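You operate a simulated robot arm through the tools that you are given. There is no shell and no other tool. Be economical: measure what you need, move in short steps, check, and stop when the job is done.

The job below is to be done with a simulated two-armed robot. You get a single attempt, and the scene is never put back.

## Task
Take the yellow cap on the bay between the guides and put it away on the top of the parts table. Then take the silver block on the deck of the green pallet and put it away on the third level from the bottom of the steel shelf. Then open the liner drawer. Do these in the order given. Set down upright: yellow cap.

The check looks at the end state, three seconds after you hand in, the way a careful person would. Anything else that was tipped, shoved, dropped, spilled or broken makes it a failure. A push-on lid holds only when it is set on centred and level and pressed home; a screw cap is set on level and turned clockwise until tight.

## Robot
Two 7-joint arms with fingered hands on one trunk, on a base that drives. Base frame: it is fixed to the floor where the robot stands at the start and does not move with it; the origin is under the middle of the robot, x ahead of it, y to its left, z up. Readings come in mm, degrees, newtons and seconds.
The left shoulder is at the start at [32, 214, 1112], the right one opposite. With the tool pointing down near the work surface each hand reaches from about 100 to 440 mm from the robot's upright axis, wherever it stands, measured 20 degrees to its own side. Places, roughly: liner drawer [3600, -1900, 700]; third level of the steel shelf [9000, 1400, 1000]; top of the parts table [7000, 3200, 800]. Payload 3.3 kg a hand.
The TCP of each hand is the grasp point between the finger pads, 26 mm short of the fingertips. In the tool frame z runs along the fingers and y along their closing line. Largest opening 132 mm; the body of the gripper starts 73 mm behind the TCP. The gripper is a hand of 2 fingers: y runs from the thumb to the fingers, the wrist lies at [0, 0, -224] in the tool frame, and closing takes about 1.5 s.
Orientation is told as [roll, pitch, yaw] about the base's x, y, z axes, in that order, counted from this pose: with the fingers straight down and closing along the base's y, the tool's x points along the base's -x, its y along +y and its z along -z.

## Interface
- The arms move only by the tool play_rows. It takes "left_series", "right_series" or both (then of equal length, played together; a hand with none holds still); each is a list of rows, each an object of numbers (a shift or turn left out is 0, a gripper value left out holds the last): "ax", "ay", "az": the turn, a rotation vector about the tool's x, y, z in units of 180 degrees (1.0 is 180 degrees); "x", "y", "z": the shift along the tool's x, y, z in units of 400 mm (1.0 is 400 mm). In form: [{"ax": .., "ay": .., "az": .., "x": .., "y": .., "z": ..}, ...]. A call has 1 to 8 rows; each row is the pose to reach, as a shift and turn from the pose commanded when the call began, along the tool's axes at that moment. "left_hand" and "right_hand" are, for a hand that has rows, the finger opening in mm, from 0 to 132, set as the call begins (left out, the last holds). A call with a number of a shift or a turn outside -1 to 1 is refused whole. Each row takes 0.2 s and may step no farther than 50 mm and 8.6 degrees from the row before; otherwise, or with a gripper value out of range, the whole call is refused. Where a pose cannot be reached the arm comes as near as it can. A force on the tool above 40 N (or 10 N above the force at the start of the call, whichever is more), or a blocked arm, ends the call early, and 0.2 s more pass. Each finger travels about 153 mm/s and halts on what it meets, pressing with about 25 N; the grip force reading is that of the motor and also rises with nothing between the fingers. The clock runs only during rows and for 0.2 s after the last one: add rows that repeat a pose to give the fingers time. The reply holds the time, the measured pose of the TCP, the force on the tool along the base axes, the opening and the grip force, in the units named above and with some noise, with the torque about the TCP (base axes, N m) and any sound that the robot's microphone picked up.
- Cameras (640 x 400 px; columns grow to the right, rows downward): "scene" is now at [76.7, -28.9, 1252.8]; the picture's right is [-0.48, -0.88, 0.00], its down [-0.82, 0.45, -0.36] and it looks along [0.32, -0.17, -0.93] (base axes); focal length 249 px, centre (320, 200). "left" rides on the left gripper at [-66, -3, -99] in its tool frame; the picture's right is [0.04, -1.00, 0.00], its down [0.83, 0.03, -0.55] and it looks along [0.55, 0.02, 0.83] (tool axes); focal length 261 px, centre (320, 200). "right" rides on the right gripper at [66, -3, -99] in its tool frame; the picture's right is [0.04, 1.00, 0.00], its down [-0.83, 0.03, -0.55] and it looks along [-0.55, 0.02, 0.83] (tool axes); focal length 261 px, centre (320, 200). There is no depth. A picture from a camera that has moved, and an enlarged one, comes with that camera's place and axes in the base frame and with its lens. The place of the scene camera against the robot may be out by one fixed shift of up to 12 mm in any direction.
- grab_frame(camera): a new picture of that camera. It takes no simulated time.
- lift_body(by): slides the trunk up (or, below 0, down) by that many mm; the arms and the scene camera ride with it, the base frame stays. It gives what a move gives, with no picture.
- drive_base(legs): drives the robot by 1 to 6 legs, each [ahead, left, turn to the left] in mm, mm and degrees, along the robot's own axes; the way and the turn of a leg run together, so that a leg with both is an arc; at most 1500 mm and 180 degrees a leg. The arms and the cameras ride along, it lands a little off, and it stops where it bumps. It gives what a move gives.
- set_fingers(finger1, thumb_bend, hand): sets how far each is bent, from 0 (flat) to 1 (curled in); at 0.3 the hand is open as for a grip, at 0.7 the pads meet at the TCP. One left out holds its place. A second passes; each finger stops where it meets its share of the squeeze, and holds until it gets a number again. A gripper value or a shape takes the hand back. It gives what a move gives, with no picture; readings hold the bend of each and the force on the fingers (four entries, about 0 where the hand has none), thumb and palm.
- hand_shape(shape, hand): the hand has 2 fingers and takes this shape, open, in about a second: jaw (thumb against the fingers, like two jaws); tri (thumb and two fingers); tip (a fingertip pinch); poke (one finger out to press); point (the index stretched); flat (the hand flat); cup (the hand cupped); fist (a fist). The gripper value then closes the fingers along that shape, each until it touches; the sizes above hold for jaw. It gives what a move gives, with no picture.
- aim_head(pan, tilt): turns the head with the scene camera to pan (to the left, within 86 degrees either way) and tilt (down, from -29 to 69), counted from straight ahead of the robot. It gives what a move gives.
- enlarge(camera, box): a new picture of the part [left, top, right, bottom] of that camera's present view, enlarged. It takes no simulated time.
- sign_off(): hands the job in; it is judged then, once.

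Work in short steps. Places have to be worked out from the pictures, the camera data and where the tool is seen: move nearer, look again, correct. Check each grasp and each placing, and mend what went wrong. You have 165 turns and 138 pictures in all, those below and enlarged ones among them. Open the grippers and draw the arms clear of the work before you hand the job in, unless the task says otherwise; then end with one line.

The tools are called after ">>>" as a command line: name --argument value ..., lists and objects as JSON in quotes. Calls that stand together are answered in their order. play_rows: Moves the arms, as the interface text tells. Its arguments: {"type":"object","properties":{"left_series":{"type":"array","items":{"type":"object","properties":{"ax":{"type":"number"},"ay":{"type":"number"},"az":{"type":"number"},"x":{"type":"number"},"y":{"type":"number"},"z":{"type":"number"}}}},"left_hand":{"type":"number"},"right_series":{"type":"array","items":{"type":"object","properties":{"ax":{"type":"number"},"ay":{"type":"number"},"az":{"type":"number"},"x":{"type":"number"},"y":{"type":"number"},"z":{"type":"number"}}}},"right_hand":{"type":"number"}},"required":[]} The other tools are called the same way: lift_body (by) slides the trunk up or down; hand_shape (shape, hand) gives the hand a shape; set_fingers (finger1, thumb_bend, hand) moves the fingers one by one; drive_base (legs) drives the base; aim_head (pan, tilt) turns the head that bears the scene camera; grab_frame (camera) takes a picture; enlarge (camera, box) takes an enlarged picture of a part of a camera's view; sign_off () hands the job in.

At the start:

```text
clock: 0.0
left_position: [278.3, 50.2, 692.0]
left_tcp_rot: [-0.1, 0.0, 0.1]
left_contact_force: [-0.5, 0.0, 0.5]
left_torque: [-0.02, 0.02, -0.05]
left_grip_width: 132.1
left_gripper_force: 0.0
left_shape: jaw
left_bend: [0.3, 0.3]
left_finger forces: [0.0, 0.0, 0.0, 0.1, 0.2, 0.0]
right_position: [315.1, -259.5, 679.0]
right_tcp_rot: [-0.1, 0.0, -0.1]
right_contact_force: [0.3, 0.4, 0.0]
right_torque: [0.01, 0.0, 0.0]
right_grip_width: 132.0
right_gripper_force: 0.1
right_shape: jaw
right_bend: [0.3, 0.3]
right_finger forces: [0.1, 0.0, 0.0, 0.0, 0.1, 0.0]
trunk travel left (down, up): [-394.0, 367.0]
robot x, y, heading: [-1.0, -3.9, 0.0]
head pan, tilt: [-28.7, 68.8]
```

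scene: 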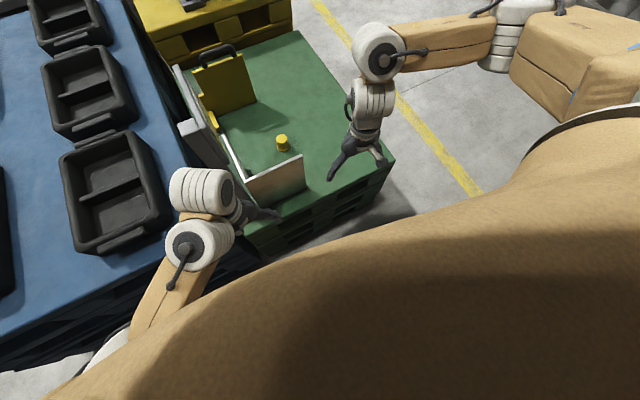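
right: 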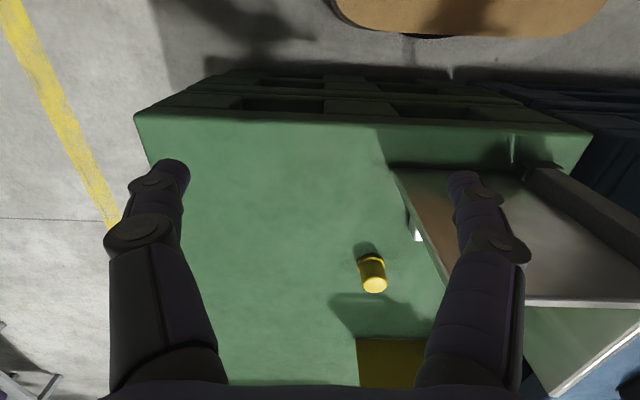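
left: 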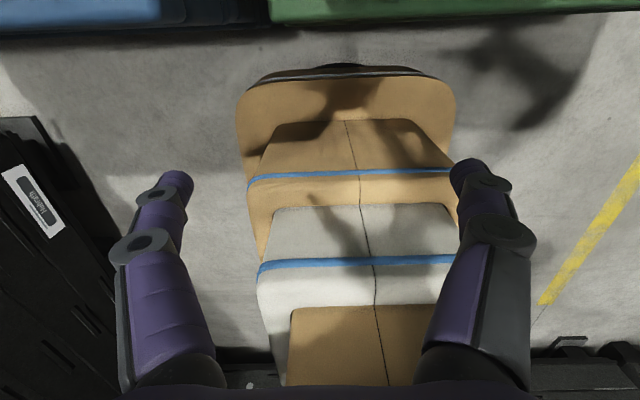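

I start by looking closer at the pallet in front, where a yellow cap shows at roughly [607,-156,470], and at the rest of the scene.

>>> enlarge --camera "scene" --box '[140, 20, 400, 240]'

>>> aim_head --pan -20 --tilt 35

>>> grab_frame --camera "scene"

```text
1.82 times, centred on (270, 130) of scene
camera zoom: at [76.7, -28.9, 1252.8], right [-0.48, -0.88, 0.0], down [-0.82, 0.45, -0.36], along [0.32, -0.17, -0.93], focal length 453 px, centre (411, 327)
```

zoom: 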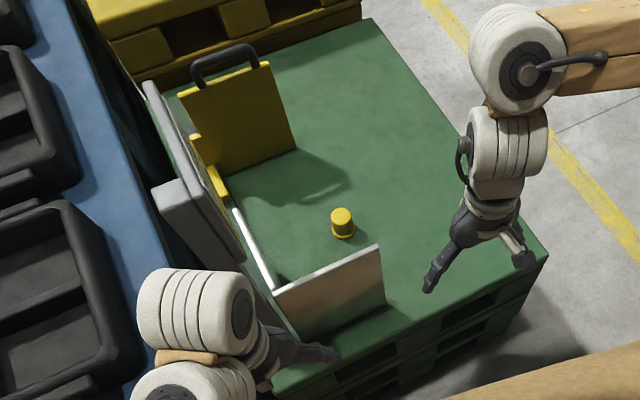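

```text
clock: 1.0
left_position: [278.5, 50.0, 692.9]
left_tcp_rot: [-0.1, 0.0, 0.1]
left_contact_force: [0.7, 0.3, -0.3]
left_torque: [0.04, 0.01, -0.01]
left_grip_width: 132.1
left_gripper_force: 0.1
left_shape: jaw
left_bend: [0.3, 0.3]
left_finger forces: [0.0, 0.0, 0.0, 0.0, 0.0, 0.0]
right_position: [315.2, -261.2, 678.7]
right_tcp_rot: [-0.1, 0.0, 0.1]
right_contact_force: [0.4, -0.8, -0.8]
right_torque: [0.01, -0.02, -0.01]
right_grip_width: 132.0
right_gripper_force: 0.0
right_shape: jaw
right_bend: [0.3, 0.3]
right_finger forces: [0.0, 0.1, 0.0, 0.1, 0.0, 0.0]
trunk travel left (down, up): [-394.0, 367.0]
robot x, y, heading: [0.9, 3.4, 0.0]
head pan, tilt: [-20.0, 35.0]
```

```text
133 pictures are left
camera scene: at [110.4, -32.1, 1296.4], right [-0.34, -0.94, 0.0], down [-0.54, 0.2, -0.82], along [0.77, -0.28, -0.57], focal length 249 px, centre (320, 200)
```

scene: 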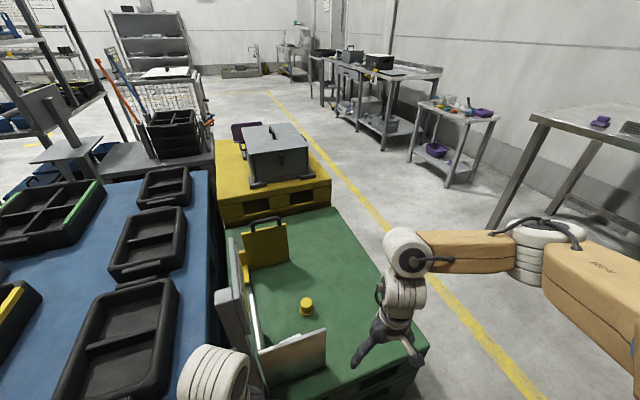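

I raise the trunk to look into the fixture from above and look for the silver block.

>>> lift_body --by 340

>>> aim_head --pan -15 --tilt 62

>>> enlarge --camera "scene" --box '[160, 20, 480, 220]'

>>> grab_frame --camera "right"

```text
clock: 4.3
left_position: [277.7, 50.5, 1032.6]
left_tcp_rot: [0.0, -0.1, 0.0]
left_contact_force: [0.1, -0.2, -1.4]
left_torque: [0.0, 0.01, 0.01]
left_grip_width: 131.8
left_gripper_force: 0.1
left_shape: jaw
left_bend: [0.3, 0.3]
left_finger forces: [0.1, 0.0, 0.0, 0.0, 0.0, 0.1]
right_position: [314.7, -259.8, 1019.4]
right_tcp_rot: [0.0, 0.1, 0.0]
right_contact_force: [0.2, 0.0, 0.0]
right_torque: [0.02, -0.02, 0.02]
right_grip_width: 132.0
right_gripper_force: 0.1
right_shape: jaw
right_bend: [0.3, 0.3]
right_finger forces: [0.0, 0.0, 0.0, 0.0, 0.0, 0.0]
trunk travel left (down, up): [-734.0, 27.0]
robot x, y, heading: [1.1, -0.7, -0.2]
head pan, tilt: [-20.0, 35.0]
```

```text
clock: 5.2
left_position: [278.6, 50.4, 1033.4]
left_tcp_rot: [0.1, 0.0, 0.0]
left_contact_force: [0.3, -0.5, -0.9]
left_torque: [0.01, 0.01, 0.0]
left_grip_width: 131.8
left_gripper_force: 0.1
left_shape: jaw
left_bend: [0.3, 0.3]
left_finger forces: [0.0, 0.0, 0.0, 0.0, 0.0, 0.1]
right_position: [313.8, -261.8, 1019.6]
right_tcp_rot: [0.0, 0.1, 0.0]
right_contact_force: [-0.4, -0.5, 0.4]
right_torque: [-0.02, 0.0, -0.01]
right_grip_width: 131.8
right_gripper_force: 0.1
right_shape: jaw
right_bend: [0.3, 0.3]
right_finger forces: [0.1, 0.1, 0.0, 0.0, 0.0, 0.1]
trunk travel left (down, up): [-734.0, 27.0]
robot x, y, heading: [-0.9, 3.8, 0.1]
head pan, tilt: [-15.0, 62.0]
```

```text
2.00 times, centred on (320, 120) of scene
camera zoom: at [72.8, -18.7, 1600.7], right [-0.26, -0.97, 0.0], down [-0.85, 0.23, -0.47], along [0.45, -0.12, -0.88], focal length 498 px, centre (320, 360)
```

zoom: 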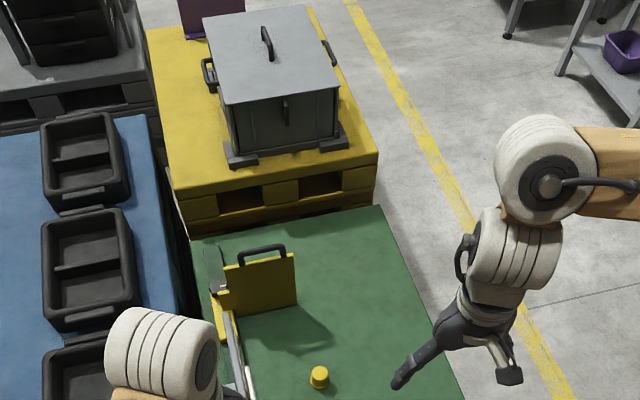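

```text
131 pictures are left
camera right: at [249.2, -263.3, 1117.7], right [-0.04, 1.0, 0.0], down [0.83, 0.03, 0.55], along [0.55, 0.02, -0.83], focal length 261 px, centre (320, 200)
```

right: 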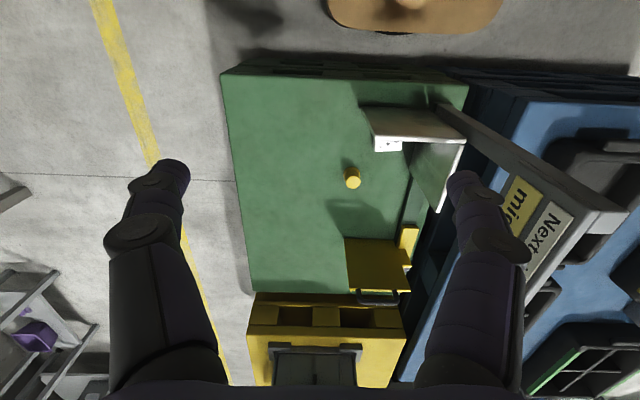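

>>> enlarge --camera "right" --box '[220, 60, 480, 310]'

```text
1.60 times, centred on (350, 185) of right
camera zoom: at [249.2, -263.3, 1117.7], right [-0.04, 1.0, 0.0], down [0.83, 0.03, 0.55], along [0.55, 0.02, -0.83], focal length 417 px, centre (272, 224)
```

zoom: 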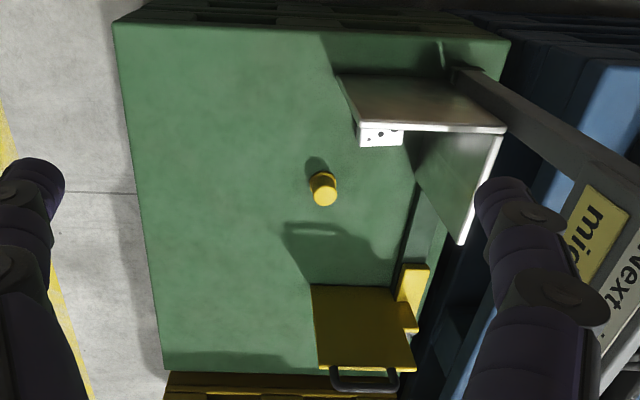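

The fixture has an L-shaped silver guide in front, a yellow guide behind, and a small white dotted block just behind the silver guide near [490,-95,490]; the cap stands alone near [607,-156,470]. The gap from robot base to pallet is about 75 mm, so I drive 50 mm ahead and tilt the right hand forward.

>>> drive_base --legs '[[50, 0, 0]]'

>>> play_rows --right_series '[{"ay": -0.04, "x": -0.05}, {"ay": -0.08, "x": -0.1}, {"ay": -0.12, "x": -0.15}, {"ay": -0.16, "x": -0.2}, {"ay": -0.2, "x": -0.25}]' --right_hand 70

>>> grab_frame --camera "right"

```text
clock: 6.2
left_position: [330.1, 50.1, 1032.2]
left_tcp_rot: [0.0, 0.2, 0.0]
left_contact_force: [1.3, -0.7, -0.1]
left_torque: [0.0, 0.04, 0.01]
left_grip_width: 132.1
left_gripper_force: 0.1
left_shape: jaw
left_bend: [0.3, 0.3]
left_finger forces: [0.0, 0.1, 0.0, 0.1, 0.1, 0.1]
right_position: [366.7, -259.2, 1018.6]
right_tcp_rot: [0.1, 0.0, 0.0]
right_contact_force: [0.9, 0.0, -0.2]
right_torque: [0.02, 0.0, -0.01]
right_grip_width: 131.9
right_gripper_force: 0.1
right_shape: jaw
right_bend: [0.3, 0.3]
right_finger forces: [0.0, 0.0, 0.0, 0.0, 0.1, 0.0]
trunk travel left (down, up): [-734.0, 27.0]
robot x, y, heading: [50.9, -0.4, -0.1]
head pan, tilt: [-15.0, 62.0]
```

```text
clock: 7.3
left_position: [328.9, 49.4, 1032.3]
left_tcp_rot: [0.0, 0.0, 0.0]
left_contact_force: [-0.7, -0.6, 0.8]
left_torque: [-0.01, 0.0, 0.01]
left_grip_width: 132.0
left_gripper_force: 0.1
left_shape: jaw
left_bend: [0.3, 0.3]
left_finger forces: [0.0, 0.0, 0.1, 0.0, 0.0, 0.0]
right_position: [464.4, -260.7, 1018.7]
right_tcp_rot: [-0.1, -36.0, 0.1]
right_contact_force: [-0.8, 0.2, 0.4]
right_torque: [0.0, -0.01, 0.01]
right_grip_width: 70.6
right_gripper_force: 0.1
right_shape: jaw
right_bend: [0.72, 0.7]
right_finger forces: [0.1, 0.0, 0.0, 0.0, 0.0, 0.0]
trunk travel left (down, up): [-734.0, 27.0]
robot x, y, heading: [49.6, 0.3, 0.3]
head pan, tilt: [-15.0, 62.0]
```

```text
129 pictures are left
camera right: at [352.9, -264.0, 1059.5], right [-0.03, 1.0, -0.03], down [0.35, 0.04, 0.94], along [0.94, 0.02, -0.35], focal length 261 px, centre (320, 200)
```

right: 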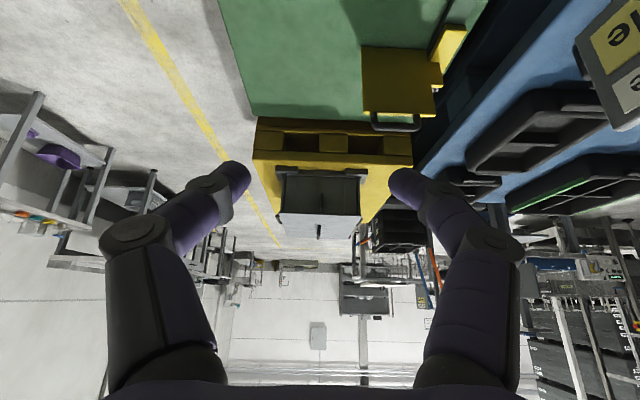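

The hand tilts well. I shift it forward and over to the cap's y while still high, to test the reach.

>>> play_rows --right_series '[{"x": -0.067, "y": 0.087, "z": 0.049}, {"x": -0.135, "y": 0.173, "z": 0.098}, {"x": -0.202, "y": 0.26, "z": 0.147}, {"x": -0.202, "y": 0.26, "z": 0.147}]'

>>> lift_body --by -380

>>> grab_frame --camera "right"

>>> grab_frame --camera "scene"

```text
clock: 8.3
left_position: [328.4, 50.0, 1032.7]
left_tcp_rot: [-0.1, 0.0, 0.0]
left_contact_force: [0.2, 0.4, -0.1]
left_torque: [-0.01, 0.0, -0.02]
left_grip_width: 131.9
left_gripper_force: 0.1
left_shape: jaw
left_bend: [0.3, 0.3]
left_finger forces: [0.1, 0.0, 0.0, 0.1, 0.0, 0.1]
right_position: [563.9, -155.1, 1019.2]
right_tcp_rot: [0.0, -36.0, -0.1]
right_contact_force: [0.2, -0.4, -0.1]
right_torque: [0.0, -0.01, 0.02]
right_grip_width: 70.4
right_gripper_force: 0.1
right_shape: jaw
right_bend: [0.72, 0.7]
right_finger forces: [0.0, 0.0, 0.1, 0.0, 0.0, 0.0]
trunk travel left (down, up): [-734.0, 27.0]
robot x, y, heading: [48.1, -0.9, -0.1]
head pan, tilt: [-15.0, 62.0]
```

```text
clock: 10.5
left_position: [334.7, 44.4, 810.2]
left_tcp_rot: [-1.6, -1.4, 0.3]
left_contact_force: [-10.4, 6.7, 24.0]
left_torque: [-0.57, -2.63, 0.39]
left_grip_width: 132.1
left_gripper_force: 0.1
left_shape: jaw
left_bend: [0.3, 0.3]
left_finger forces: [0.0, 0.1, 0.0, 0.0, 0.0, 0.0]
right_position: [565.7, -156.9, 787.0]
right_tcp_rot: [-0.2, -36.0, 0.0]
right_contact_force: [0.2, -0.5, 0.0]
right_torque: [0.05, 0.0, 0.02]
right_grip_width: 70.3
right_gripper_force: 0.0
right_shape: jaw
right_bend: [0.72, 0.7]
right_finger forces: [0.0, 0.0, 0.0, 0.0, 0.0, 0.1]
trunk travel left (down, up): [-503.0, 258.0]
robot x, y, heading: [47.7, -0.3, -0.0]
head pan, tilt: [-15.0, 62.0]
stopped: the force on the tool passed its limit at 116 N (the readings are from after the stop); the commanded pose is now the measured one
```

```text
128 pictures are left
camera right: at [453.3, -159.2, 828.4], right [-0.03, 1.0, -0.03], down [0.35, 0.03, 0.94], along [0.94, 0.02, -0.35], focal length 261 px, centre (320, 200)
```

right: 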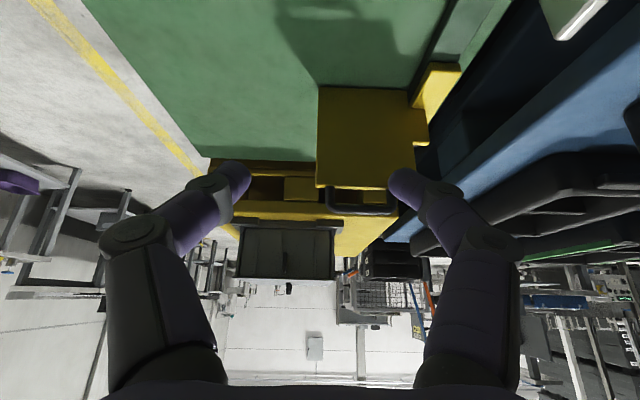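

```text
127 pictures are left
camera scene: at [128.3, -18.5, 1369.3], right [-0.26, -0.97, 0.0], down [-0.85, 0.23, -0.47], along [0.45, -0.12, -0.88], focal length 249 px, centre (320, 200)
```

scene: 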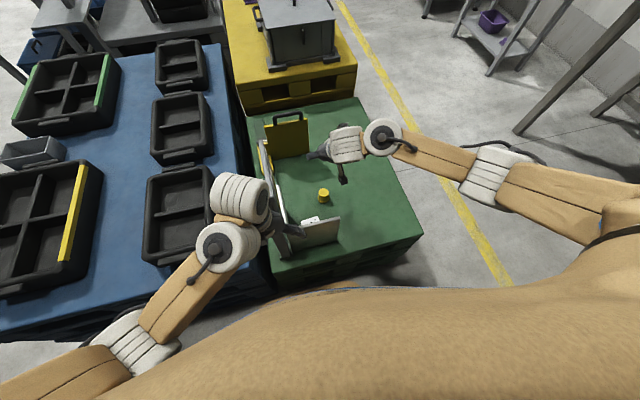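

The left hand came down on the fixture's sign post. I raise the trunk and draw the left hand back, away from it.

>>> lift_body --by 80

>>> play_rows --left_series '[{"y": 0.1, "x": 0.06}, {"y": 0.2, "x": 0.12}, {"y": 0.3, "x": 0.18}, {"y": 0.4, "x": 0.24}, {"y": 0.5, "x": 0.3}]'

>>> grab_frame --camera "scene"

>>> grab_frame --camera "left"

```text
clock: 11.7
left_position: [334.1, 45.9, 888.9]
left_tcp_rot: [-1.2, -1.1, 0.3]
left_contact_force: [0.0, -0.3, -0.7]
left_torque: [0.03, 0.01, 0.04]
left_grip_width: 132.0
left_gripper_force: 0.0
left_shape: jaw
left_bend: [0.3, 0.3]
left_finger forces: [0.1, 0.0, 0.0, 0.0, 0.0, 0.0]
right_position: [564.4, -155.8, 867.9]
right_tcp_rot: [-0.1, -35.8, 0.1]
right_contact_force: [0.3, 0.1, 0.3]
right_torque: [-0.01, -0.01, 0.01]
right_grip_width: 70.5
right_gripper_force: 0.0
right_shape: jaw
right_bend: [0.72, 0.7]
right_finger forces: [0.0, 0.1, 0.1, 0.0, 0.1, 0.0]
trunk travel left (down, up): [-583.0, 178.0]
robot x, y, heading: [51.1, 3.0, 0.1]
head pan, tilt: [-15.0, 62.0]
```

```text
clock: 12.9
left_position: [211.8, 246.5, 882.3]
left_tcp_rot: [-1.2, -1.4, 0.3]
left_contact_force: [-0.6, 0.6, -1.2]
left_torque: [0.05, -0.01, 0.03]
left_grip_width: 131.9
left_gripper_force: 0.0
left_shape: jaw
left_bend: [0.3, 0.3]
left_finger forces: [0.1, 0.0, 0.0, 0.0, 0.0, 0.0]
left hand out of reach, approached as far as the arm can: row 1, 2
right_position: [564.2, -156.1, 868.2]
right_tcp_rot: [-0.1, -35.9, 0.0]
right_contact_force: [-0.6, 0.7, -0.5]
right_torque: [0.02, -0.01, 0.0]
right_grip_width: 70.4
right_gripper_force: 0.0
right_shape: jaw
right_bend: [0.72, 0.7]
right_finger forces: [0.0, 0.0, 0.0, 0.0, 0.1, 0.0]
trunk travel left (down, up): [-583.0, 178.0]
robot x, y, heading: [50.5, -2.9, -0.1]
head pan, tilt: [-15.0, 62.0]
```

```text
126 pictures are left
camera scene: at [124.1, -18.3, 1449.9], right [-0.26, -0.97, 0.0], down [-0.85, 0.23, -0.47], along [0.45, -0.12, -0.88], focal length 249 px, centre (320, 200)
```

scene: 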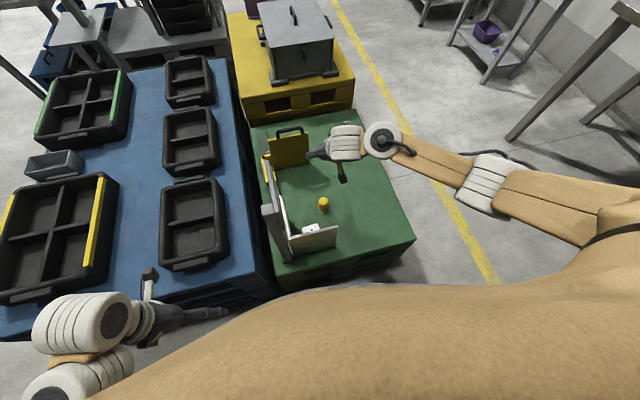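

```text
125 pictures are left
camera left: at [276.4, 245.9, 984.5], right [-0.04, -1.0, 0.02], down [-0.84, 0.04, 0.53], along [-0.53, 0.0, -0.85], focal length 261 px, centre (320, 200)
```

left: 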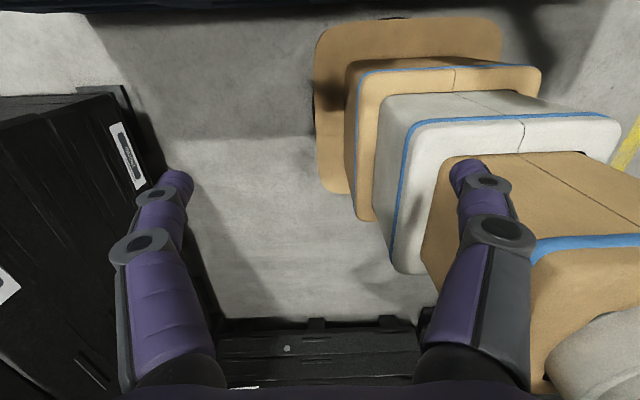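

The sign and fixture look undisturbed, and the left hand is clear. I lower the trunk 220 mm to have the right-hand camera see the cap from nearer.

>>> lift_body --by -220

>>> grab_frame --camera "right"

>>> enlarge --camera "scene" --box '[220, 100, 440, 280]'

```text
clock: 15.2
left_position: [214.1, 245.1, 662.7]
left_tcp_rot: [-1.2, -1.2, 0.3]
left_contact_force: [1.3, -0.1, 0.7]
left_torque: [0.01, 0.02, -0.02]
left_grip_width: 132.1
left_gripper_force: 0.1
left_shape: jaw
left_bend: [0.3, 0.3]
left_finger forces: [0.0, 0.0, 0.0, 0.0, 0.0, 0.0]
right_position: [565.0, -156.1, 647.9]
right_tcp_rot: [-0.1, -36.0, 0.0]
right_contact_force: [-0.6, 0.3, 0.1]
right_torque: [-0.01, -0.02, -0.01]
right_grip_width: 70.3
right_gripper_force: 0.0
right_shape: jaw
right_bend: [0.72, 0.7]
right_finger forces: [0.0, 0.1, 0.0, 0.1, 0.0, 0.0]
trunk travel left (down, up): [-363.0, 398.0]
robot x, y, heading: [48.6, 1.1, -0.0]
head pan, tilt: [-15.0, 62.0]
```

```text
124 pictures are left
camera right: at [453.5, -159.2, 688.9], right [-0.03, 1.0, -0.03], down [0.35, 0.04, 0.94], along [0.94, 0.02, -0.35], focal length 261 px, centre (320, 200)
```

right: 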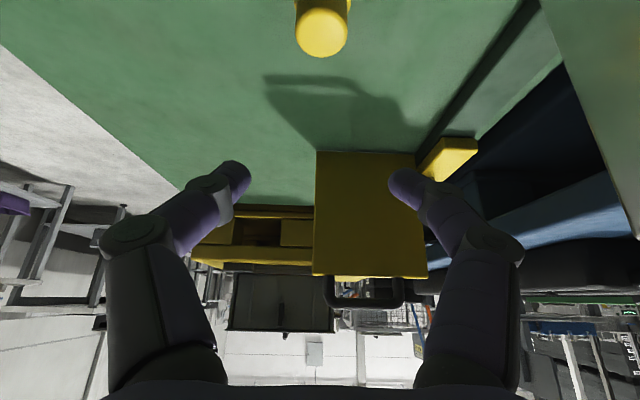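

```text
2.22 times, centred on (330, 190) of scene
camera zoom: at [144.5, -18.4, 1229.0], right [-0.26, -0.97, 0.0], down [-0.85, 0.23, -0.47], along [0.45, -0.12, -0.88], focal length 554 px, centre (298, 222)
```

zoom: 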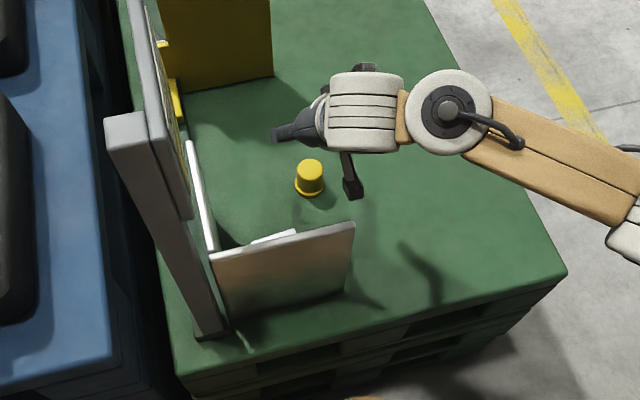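

Triangulating three views puts the cap's top at about [598,-160,496]; the silver guide is a tall plate (x≈410, up to z≈660, ending at y≈-160). To keep the wrist clear of it I yaw the hand 35° so that it comes in from the open side.

>>> play_rows --right_series '[{"ax": -0.0229, "az": -0.0315, "x": -0.0134, "y": -0.002, "z": 0.0097}, {"ax": -0.0457, "az": -0.0629, "x": -0.0268, "y": -0.004, "z": 0.0194}, {"ax": -0.0686, "az": -0.0944, "x": -0.0402, "y": -0.006, "z": 0.0291}, {"ax": -0.0914, "az": -0.1258, "x": -0.0536, "y": -0.008, "z": 0.0388}, {"ax": -0.1143, "az": -0.1573, "x": -0.067, "y": -0.01, "z": 0.0485}]'

>>> lift_body --by -80

>>> grab_frame --camera "right"

>>> grab_frame --camera "scene"

```text
clock: 16.4
left_position: [213.0, 245.6, 662.6]
left_tcp_rot: [-1.3, -1.2, 0.3]
left_contact_force: [1.0, -0.5, -0.3]
left_torque: [0.03, 0.0, -0.02]
left_grip_width: 132.0
left_gripper_force: 0.1
left_shape: jaw
left_bend: [0.3, 0.3]
left_finger forces: [0.0, 0.0, 0.0, 0.1, 0.0, 0.0]
right_position: [597.0, -160.0, 647.9]
right_tcp_rot: [0.0, -35.7, 35.1]
right_contact_force: [0.2, 0.1, 0.0]
right_torque: [0.0, 0.03, 0.0]
right_grip_width: 70.2
right_gripper_force: 0.1
right_shape: jaw
right_bend: [0.72, 0.7]
right_finger forces: [0.0, 0.1, 0.1, 0.0, 0.0, 0.0]
trunk travel left (down, up): [-363.0, 398.0]
robot x, y, heading: [51.8, -2.5, -0.1]
head pan, tilt: [-15.0, 62.0]
```

```text
clock: 17.6
left_position: [213.1, 244.7, 580.4]
left_tcp_rot: [-1.2, -0.9, 0.3]
left_contact_force: [0.2, 0.5, 0.6]
left_torque: [0.01, 0.01, 0.02]
left_grip_width: 131.9
left_gripper_force: 0.0
left_shape: jaw
left_bend: [0.3, 0.3]
left_finger forces: [0.0, 0.0, 0.1, 0.0, 0.0, 0.0]
right_position: [598.5, -159.3, 567.4]
right_tcp_rot: [0.0, -35.9, 35.0]
right_contact_force: [-0.1, -0.3, -0.3]
right_torque: [-0.01, -0.03, -0.04]
right_grip_width: 70.5
right_gripper_force: 0.1
right_shape: jaw
right_bend: [0.72, 0.7]
right_finger forces: [0.0, 0.0, 0.0, 0.0, 0.0, 0.1]
trunk travel left (down, up): [-283.0, 478.0]
robot x, y, heading: [48.3, 3.2, 0.0]
head pan, tilt: [-15.0, 62.0]
```

```text
122 pictures are left
camera right: at [508.3, -226.5, 609.1], right [-0.6, 0.8, -0.02], down [0.27, 0.23, 0.94], along [0.75, 0.56, -0.35], focal length 261 px, centre (320, 200)
```

right: 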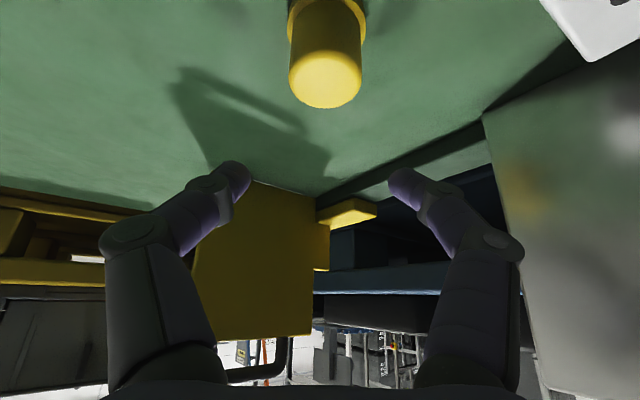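

```text
121 pictures are left
camera scene: at [160.0, -18.5, 1148.0], right [-0.26, -0.97, 0.0], down [-0.85, 0.23, -0.47], along [0.45, -0.12, -0.88], focal length 249 px, centre (320, 200)
```

scene: 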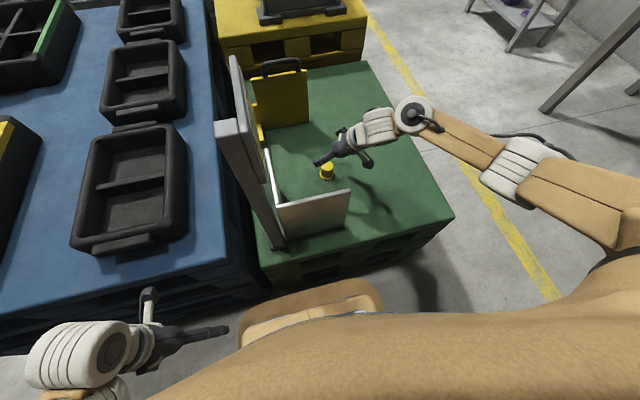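

The view confirms the cap's top centre at [598,-158,496] with about 40 mm diameter. I lower by 84 mm so the pads straddle the cap body.

>>> lift_body --by -84

>>> grab_frame --camera "right"

>>> enlarge --camera "scene" --box '[220, 60, 480, 280]'

```text
clock: 18.8
left_position: [199.9, 245.2, 488.7]
left_tcp_rot: [-1.3, 2.5, 0.2]
left_contact_force: [-0.5, 0.0, 0.1]
left_torque: [0.01, 0.03, -0.01]
left_grip_width: 132.2
left_gripper_force: 0.2
left_shape: jaw
left_bend: [0.3, 0.3]
left_finger forces: [0.0, 0.0, 0.0, 0.1, 0.0, 0.0]
right_position: [597.9, -159.5, 484.2]
right_tcp_rot: [0.1, -35.9, 35.0]
right_contact_force: [-1.0, 0.0, 0.2]
right_torque: [-0.01, 0.01, 0.02]
right_grip_width: 70.2
right_gripper_force: 0.0
right_shape: jaw
right_bend: [0.72, 0.7]
right_finger forces: [0.0, 0.0, 0.0, 0.0, 0.0, 0.1]
trunk travel left (down, up): [-199.0, 562.0]
robot x, y, heading: [52.1, 1.2, -0.2]
head pan, tilt: [-15.0, 62.0]
```

```text
120 pictures are left
camera right: at [508.2, -226.4, 525.0], right [-0.6, 0.8, -0.02], down [0.27, 0.23, 0.94], along [0.75, 0.56, -0.35], focal length 261 px, centre (320, 200)
```

right: 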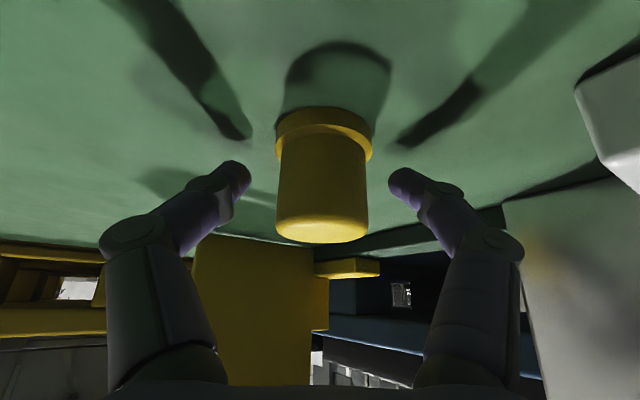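

```text
1.82 times, centred on (350, 170) of scene
camera zoom: at [182.1, -18.4, 1062.2], right [-0.26, -0.97, 0.0], down [-0.85, 0.23, -0.47], along [0.45, -0.12, -0.88], focal length 453 px, centre (266, 254)
```

zoom: 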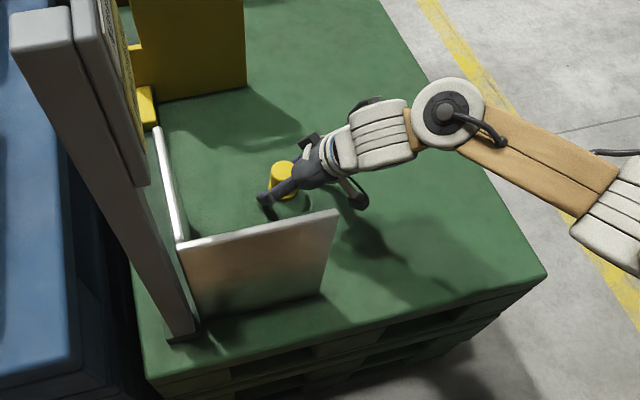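

The cap is centred at the TCP between the pads. I close the hand.

>>> play_rows --right_hand 25 --right_series '[{}, {}, {}, {}, {}, {}, {}, {}]'

>>> grab_frame --camera "right"

```text
clock: 20.6
left_position: [200.9, 244.5, 488.5]
left_tcp_rot: [-1.2, 2.6, 0.3]
left_contact_force: [-0.5, -0.4, 0.1]
left_torque: [0.04, -0.03, -0.01]
left_grip_width: 131.9
left_gripper_force: 0.0
left_shape: jaw
left_bend: [0.3, 0.3]
left_finger forces: [0.0, 0.0, 0.0, 0.1, 0.0, 0.0]
right_position: [597.8, -160.2, 484.6]
right_tcp_rot: [0.0, -35.8, 35.0]
right_contact_force: [-0.6, 0.7, -0.5]
right_torque: [0.01, 0.0, 0.02]
right_grip_width: 29.7
right_gripper_force: 24.8
right_shape: jaw
right_bend: [0.73, 0.7]
right_finger forces: [21.5, 0.0, 0.0, 0.0, 20.9, 0.0]
trunk travel left (down, up): [-199.0, 562.0]
robot x, y, heading: [51.2, 3.3, 0.1]
head pan, tilt: [-15.0, 62.0]
```

```text
118 pictures are left
camera right: at [508.1, -226.4, 524.5], right [-0.6, 0.8, -0.02], down [0.27, 0.23, 0.94], along [0.75, 0.56, -0.35], focal length 261 px, centre (320, 200)
```

right: 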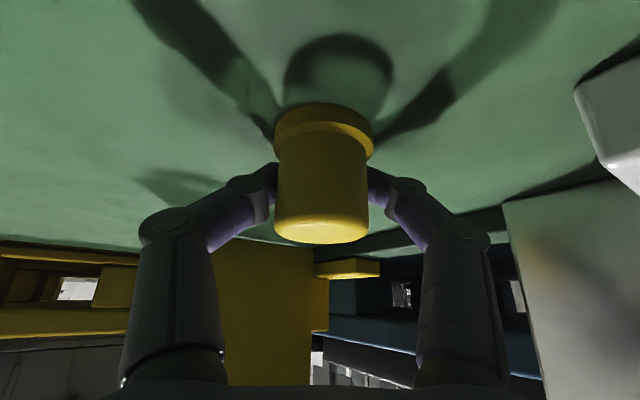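

Gripped with 21 N on both pads. I lift the trunk 60 mm and check that the cap comes along.

>>> lift_body --by 60

>>> grab_frame --camera "right"

```text
clock: 21.6
left_position: [200.6, 244.9, 547.5]
left_tcp_rot: [-1.3, 2.8, 0.4]
left_contact_force: [0.7, -0.1, 0.5]
left_torque: [0.01, 0.01, 0.03]
left_grip_width: 131.8
left_gripper_force: 0.1
left_shape: jaw
left_bend: [0.3, 0.3]
left_finger forces: [0.0, 0.0, 0.0, 0.0, 0.1, 0.1]
right_position: [596.5, -160.0, 541.6]
right_tcp_rot: [0.0, -35.8, 34.9]
right_contact_force: [-0.2, -0.5, -0.5]
right_torque: [-0.01, -0.02, 0.04]
right_grip_width: 29.8
right_gripper_force: 25.5
right_shape: jaw
right_bend: [0.73, 0.7]
right_finger forces: [21.4, 0.0, 0.0, 0.0, 20.8, 0.1]
trunk travel left (down, up): [-259.0, 502.0]
robot x, y, heading: [51.6, 0.3, 0.1]
head pan, tilt: [-15.0, 62.0]
```

```text
117 pictures are left
camera right: at [507.9, -226.4, 584.0], right [-0.6, 0.8, -0.02], down [0.27, 0.23, 0.94], along [0.75, 0.56, -0.35], focal length 261 px, centre (320, 200)
```

right: 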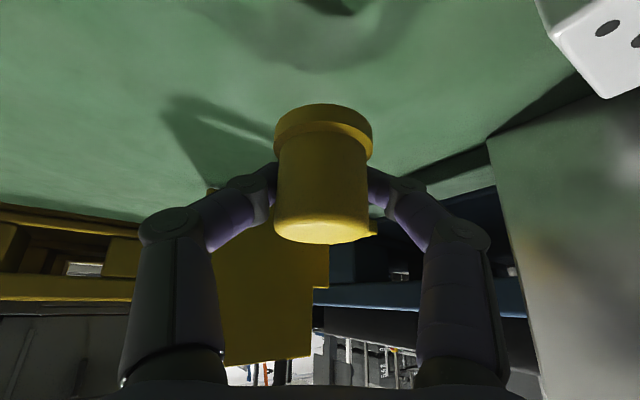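

The cap is held and upright. I lift high, pull the hand in toward the body, and look around for the route.

>>> lift_body --by 340

>>> aim_head --pan 10 --tilt 15

>>> grab_frame --camera "scene"

>>> aim_head --pan -60 --tilt 15

>>> grab_frame --camera "scene"

```text
clock: 24.9
left_position: [202.7, 245.3, 887.3]
left_tcp_rot: [-1.2, 2.6, 0.3]
left_contact_force: [-0.1, -0.9, -1.2]
left_torque: [0.01, 0.01, 0.01]
left_grip_width: 131.9
left_gripper_force: 0.0
left_shape: jaw
left_bend: [0.3, 0.3]
left_finger forces: [0.0, 0.1, 0.1, 0.0, 0.1, 0.1]
right_position: [597.6, -159.9, 883.2]
right_tcp_rot: [0.2, -35.8, 35.0]
right_contact_force: [-0.6, -0.2, -1.3]
right_torque: [0.0, -0.03, 0.02]
right_grip_width: 29.8
right_gripper_force: 24.9
right_shape: jaw
right_bend: [0.73, 0.7]
right_finger forces: [21.4, 0.0, 0.0, 0.1, 20.8, 0.0]
trunk travel left (down, up): [-599.0, 162.0]
robot x, y, heading: [50.9, 0.1, -0.0]
head pan, tilt: [-15.0, 62.0]
```

```text
clock: 26.1
left_position: [201.1, 244.6, 889.6]
left_tcp_rot: [-1.2, 2.7, 0.3]
left_contact_force: [-0.2, 0.3, -0.7]
left_torque: [-0.02, 0.03, 0.02]
left_grip_width: 131.8
left_gripper_force: 0.0
left_shape: jaw
left_bend: [0.3, 0.3]
left_finger forces: [0.0, 0.0, 0.1, 0.0, 0.1, 0.0]
right_position: [597.7, -160.1, 883.5]
right_tcp_rot: [0.0, -35.8, 35.0]
right_contact_force: [-0.9, -0.3, -0.5]
right_torque: [-0.03, -0.02, -0.01]
right_grip_width: 29.7
right_gripper_force: 25.1
right_shape: jaw
right_bend: [0.73, 0.7]
right_finger forces: [21.4, 0.0, 0.0, 0.0, 20.8, 0.0]
trunk travel left (down, up): [-599.0, 162.0]
robot x, y, heading: [50.5, 1.2, -0.0]
head pan, tilt: [10.0, 15.0]
```

```text
116 pictures are left
camera scene: at [154.3, 14.4, 1534.3], right [0.17, -0.98, 0.0], down [-0.26, -0.05, -0.97], along [0.95, 0.17, -0.26], focal length 249 px, centre (320, 200)
```

scene: 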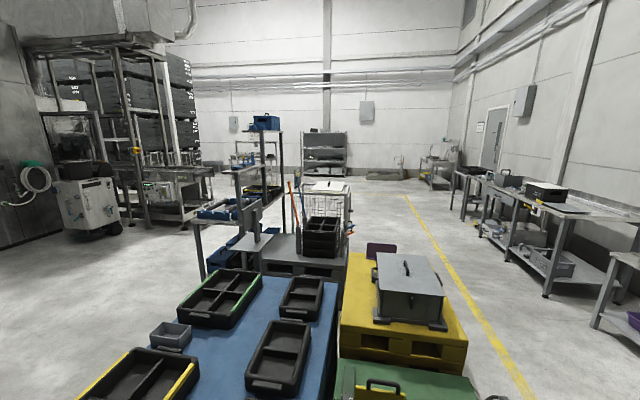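

```text
clock: 27.5
left_position: [200.2, 244.1, 887.6]
left_tcp_rot: [-1.2, 2.6, 0.3]
left_contact_force: [0.1, -0.1, -0.4]
left_torque: [0.01, 0.0, 0.02]
left_grip_width: 131.8
left_gripper_force: 0.1
left_shape: jaw
left_bend: [0.3, 0.3]
left_finger forces: [0.0, 0.0, 0.0, 0.0, 0.0, 0.0]
right_position: [598.2, -159.8, 883.8]
right_tcp_rot: [0.1, -35.8, 34.9]
right_contact_force: [-0.2, -0.2, -0.2]
right_torque: [0.0, 0.0, 0.0]
right_grip_width: 29.9
right_gripper_force: 24.8
right_shape: jaw
right_bend: [0.73, 0.7]
right_finger forces: [21.5, 0.0, 0.0, 0.0, 20.9, 0.0]
trunk travel left (down, up): [-599.0, 162.0]
robot x, y, heading: [52.6, 2.1, -0.1]
head pan, tilt: [-60.0, 15.0]
```

```text
115 pictures are left
camera scene: at [109.2, -82.6, 1534.4], right [-0.87, -0.5, 0.0], down [-0.13, 0.22, -0.97], along [0.48, -0.84, -0.26], focal length 249 px, centre (320, 200)
```

scene: 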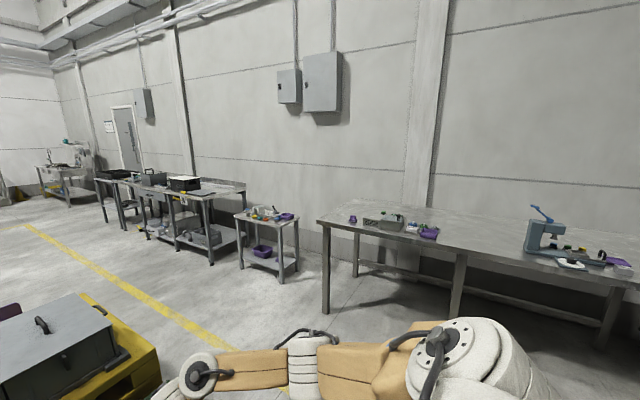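

The parts table shows far ahead-left, and the aisle along the yellow line (y≈-1040) is clear between the pallets (edge y≈-560) and the tables (y≈-1650). I back off, slide right into the aisle and drive ahead.

>>> drive_base --legs '[[-50, 0, 0], [0, -1080, 0], [1500, 0, 0]]'

>>> aim_head --pan 15 --tilt 18

>>> grab_frame --camera "scene"

```text
clock: 40.6
left_position: [1647.0, -823.9, 889.6]
left_tcp_rot: [-1.2, 2.8, 1.4]
left_contact_force: [0.2, 0.1, 0.8]
left_torque: [-0.01, 0.0, 0.0]
left_grip_width: 131.8
left_gripper_force: 0.1
left_shape: jaw
left_bend: [0.3, 0.3]
left_finger forces: [0.0, 0.0, 0.0, 0.0, 0.0, 0.0]
right_position: [2051.4, -1220.9, 882.7]
right_tcp_rot: [0.0, -35.9, 36.0]
right_contact_force: [0.4, 0.7, 0.2]
right_torque: [0.02, -0.04, 0.02]
right_grip_width: 29.5
right_gripper_force: 24.9
right_shape: jaw
right_bend: [0.73, 0.7]
right_finger forces: [21.4, 0.1, 0.0, 0.0, 20.9, 0.0]
trunk travel left (down, up): [-599.0, 162.0]
robot x, y, heading: [1497.9, -1072.7, 1.0]
head pan, tilt: [-60.0, 15.0]
```

```text
clock: 42.1
left_position: [1646.9, -824.2, 888.7]
left_tcp_rot: [-1.2, 2.6, 1.4]
left_contact_force: [0.1, 0.0, -0.3]
left_torque: [0.01, -0.01, 0.0]
left_grip_width: 132.0
left_gripper_force: 0.0
left_shape: jaw
left_bend: [0.3, 0.3]
left_finger forces: [0.0, 0.0, 0.1, 0.0, 0.0, 0.1]
right_position: [2050.8, -1222.2, 882.0]
right_tcp_rot: [0.0, -35.9, 36.0]
right_contact_force: [0.1, 0.4, -0.4]
right_torque: [-0.01, -0.01, -0.02]
right_grip_width: 29.4
right_gripper_force: 25.1
right_shape: jaw
right_bend: [0.73, 0.7]
right_finger forces: [21.3, 0.0, 0.1, 0.1, 20.8, 0.1]
trunk travel left (down, up): [-599.0, 162.0]
robot x, y, heading: [1499.5, -1073.3, 1.1]
head pan, tilt: [15.0, 18.0]
```

```text
114 pictures are left
camera scene: at [1602.8, -1047.3, 1529.5], right [0.28, -0.96, 0.0], down [-0.3, -0.09, -0.95], along [0.91, 0.26, -0.31], focal length 249 px, centre (320, 200)
```

scene: 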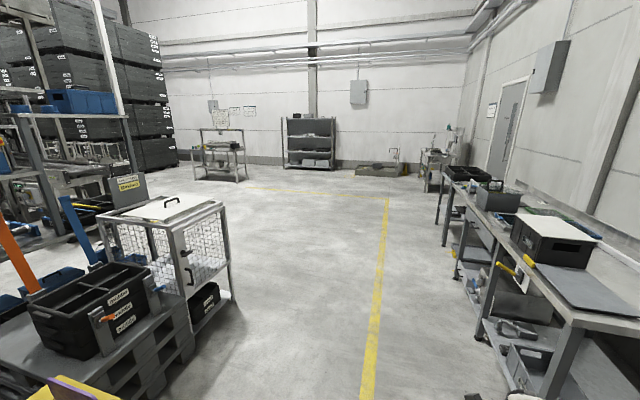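

The floor toward the parts table is open past the wire cart (ends x≈3250). I drive on and diagonally toward the table, then look again.

>>> drive_base --legs '[[1500, 0, 0], [1450, 0, 0], [900, 1100, -1], [300, 1400, 0]]'

>>> aim_head --pan 30 --tilt 20

>>> grab_frame --camera "scene"

```text
clock: 69.7
left_position: [5845.5, 1675.1, 888.0]
left_tcp_rot: [-1.1, 2.6, -1.5]
left_contact_force: [0.0, -0.4, 1.3]
left_torque: [0.0, -0.01, -0.02]
left_grip_width: 131.9
left_gripper_force: 0.1
left_shape: jaw
left_bend: [0.3, 0.3]
left_finger forces: [0.0, 0.0, 0.0, 0.1, 0.0, 0.0]
right_position: [6229.6, 1257.2, 883.5]
right_tcp_rot: [0.0, -35.8, 33.1]
right_contact_force: [-0.5, 0.3, -0.4]
right_torque: [0.01, -0.01, 0.0]
right_grip_width: 29.9
right_gripper_force: 24.9
right_shape: jaw
right_bend: [0.73, 0.7]
right_finger forces: [21.3, 0.0, 0.0, 0.0, 20.9, 0.0]
trunk travel left (down, up): [-599.0, 162.0]
robot x, y, heading: [5685.3, 1435.8, -2.1]
head pan, tilt: [15.0, 18.0]
```

```text
clock: 70.5
left_position: [5844.1, 1673.9, 888.1]
left_tcp_rot: [-1.3, 2.6, -1.5]
left_contact_force: [0.7, -0.1, 0.0]
left_torque: [0.0, 0.03, 0.0]
left_grip_width: 132.1
left_gripper_force: 0.0
left_shape: jaw
left_bend: [0.3, 0.3]
left_finger forces: [0.0, 0.1, 0.0, 0.0, 0.0, 0.0]
right_position: [6229.0, 1256.9, 884.5]
right_tcp_rot: [0.0, -35.8, 33.1]
right_contact_force: [-0.2, -0.5, -0.1]
right_torque: [-0.01, 0.01, -0.03]
right_grip_width: 29.5
right_gripper_force: 25.5
right_shape: jaw
right_bend: [0.73, 0.7]
right_finger forces: [21.3, 0.0, 0.1, 0.1, 20.8, 0.1]
trunk travel left (down, up): [-599.0, 162.0]
robot x, y, heading: [5685.5, 1435.1, -2.0]
head pan, tilt: [30.0, 20.0]
```

```text
113 pictures are left
camera scene: at [5780.7, 1476.3, 1526.3], right [0.47, -0.88, 0.0], down [-0.3, -0.16, -0.94], along [0.83, 0.44, -0.34], focal length 249 px, centre (320, 200)
```

scene: 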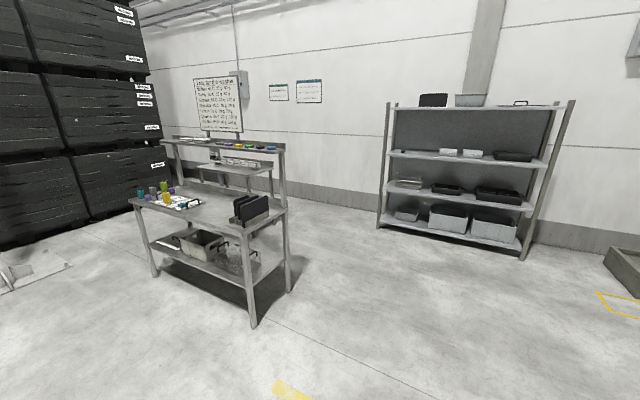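

The parts table's top (z≈800) runs from x≈6790 at its front edge and y≈2580 to 3770. I enlarge it to pick a free spot.

>>> enlarge --camera "scene" --box '[120, 130, 320, 290]'

```text
2.50 times, centred on (220, 210) of scene
camera zoom: at [5780.7, 1476.3, 1526.3], right [0.47, -0.88, 0.0], down [-0.3, -0.16, -0.94], along [0.83, 0.44, -0.34], focal length 623 px, centre (570, 175)
```

zoom: 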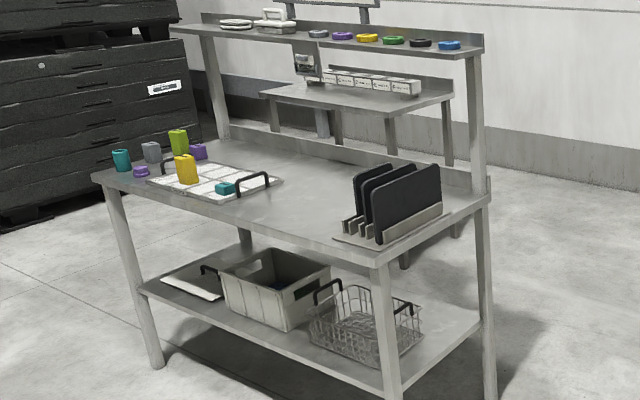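

I aim for the free area around [6930,2950]. First I raise 60 mm for clearance, square up the heading, slide left and approach, stopping short.

>>> lift_body --by 60

>>> drive_base --legs '[[0, 0, 2], [0, 1400, 0], [0, 275, 0], [500, 0, 0]]'

>>> aim_head --pan -8 --tilt 45

>>> grab_frame --camera "scene"

>>> grab_frame --camera "right"

```text
clock: 71.5
left_position: [5844.7, 1674.7, 947.8]
left_tcp_rot: [-1.2, 2.6, -1.5]
left_contact_force: [-0.6, 0.2, 0.2]
left_torque: [0.01, 0.0, -0.01]
left_grip_width: 132.0
left_gripper_force: 0.0
left_shape: jaw
left_bend: [0.3, 0.3]
left_finger forces: [0.1, 0.0, 0.0, 0.0, 0.0, 0.1]
right_position: [6228.5, 1256.6, 942.7]
right_tcp_rot: [0.0, -35.8, 33.0]
right_contact_force: [0.2, 1.6, -0.3]
right_torque: [0.02, -0.02, 0.03]
right_grip_width: 29.6
right_gripper_force: 24.4
right_shape: jaw
right_bend: [0.73, 0.7]
right_finger forces: [21.4, 0.0, 0.0, 0.1, 20.8, 0.0]
trunk travel left (down, up): [-659.0, 102.0]
robot x, y, heading: [5682.8, 1438.0, -1.9]
head pan, tilt: [30.0, 20.0]
```

```text
clock: 82.8
left_position: [6328.8, 3350.3, 947.9]
left_tcp_rot: [-1.2, 2.6, 0.2]
left_contact_force: [0.7, 0.5, 0.7]
left_torque: [0.0, 0.03, 0.0]
left_grip_width: 131.7
left_gripper_force: 0.1
left_shape: jaw
left_bend: [0.3, 0.3]
left_finger forces: [0.0, 0.0, 0.1, 0.0, 0.0, 0.0]
right_position: [6724.5, 2943.6, 942.9]
right_tcp_rot: [0.1, -35.8, 34.8]
right_contact_force: [-0.1, 0.7, -1.0]
right_torque: [0.02, -0.02, 0.01]
right_grip_width: 29.7
right_gripper_force: 24.9
right_shape: jaw
right_bend: [0.73, 0.7]
right_finger forces: [21.3, 0.1, 0.1, 0.0, 20.9, 0.0]
trunk travel left (down, up): [-659.0, 102.0]
robot x, y, heading: [6176.5, 3103.4, 0.1]
head pan, tilt: [30.0, 20.0]
```

```text
clock: 83.9
left_position: [6327.2, 3349.9, 948.5]
left_tcp_rot: [-1.2, 2.6, 0.3]
left_contact_force: [1.1, 0.0, 0.2]
left_torque: [0.02, -0.01, -0.03]
left_grip_width: 131.8
left_gripper_force: 0.0
left_shape: jaw
left_bend: [0.3, 0.3]
left_finger forces: [0.0, 0.1, 0.0, 0.0, 0.1, 0.1]
right_position: [6725.0, 2944.2, 943.3]
right_tcp_rot: [0.0, -35.8, 34.8]
right_contact_force: [-0.3, 0.8, -0.5]
right_torque: [-0.01, -0.03, -0.02]
right_grip_width: 29.4
right_gripper_force: 25.0
right_shape: jaw
right_bend: [0.73, 0.7]
right_finger forces: [21.3, 0.0, 0.1, 0.0, 20.8, 0.1]
trunk travel left (down, up): [-659.0, 102.0]
robot x, y, heading: [6176.1, 3105.4, -0.2]
head pan, tilt: [-8.0, 45.0]
```

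```text
111 pictures are left
camera scene: at [6268.8, 3092.2, 1547.7], right [-0.14, -0.99, 0.0], down [-0.7, 0.1, -0.71], along [0.7, -0.1, -0.71], focal length 249 px, centre (320, 200)
```

scene: 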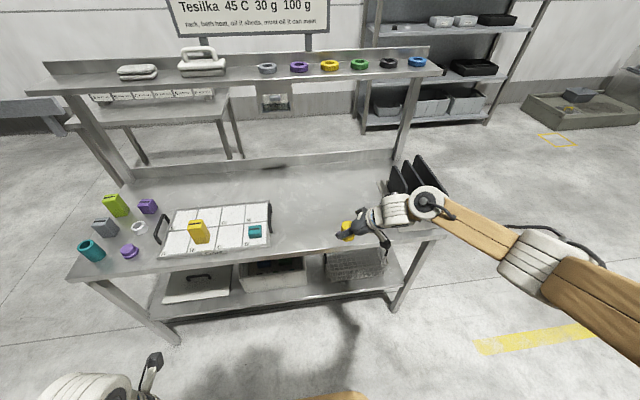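

```text
110 pictures are left
camera right: at [6634.5, 2877.8, 984.5], right [-0.6, 0.8, -0.02], down [0.27, 0.23, 0.94], along [0.76, 0.55, -0.35], focal length 261 px, centre (320, 200)
```

right: 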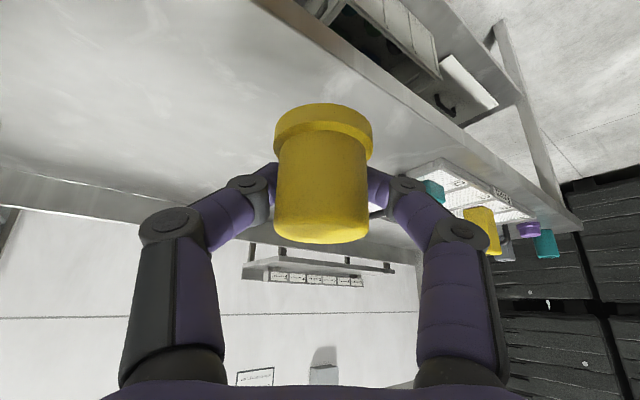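

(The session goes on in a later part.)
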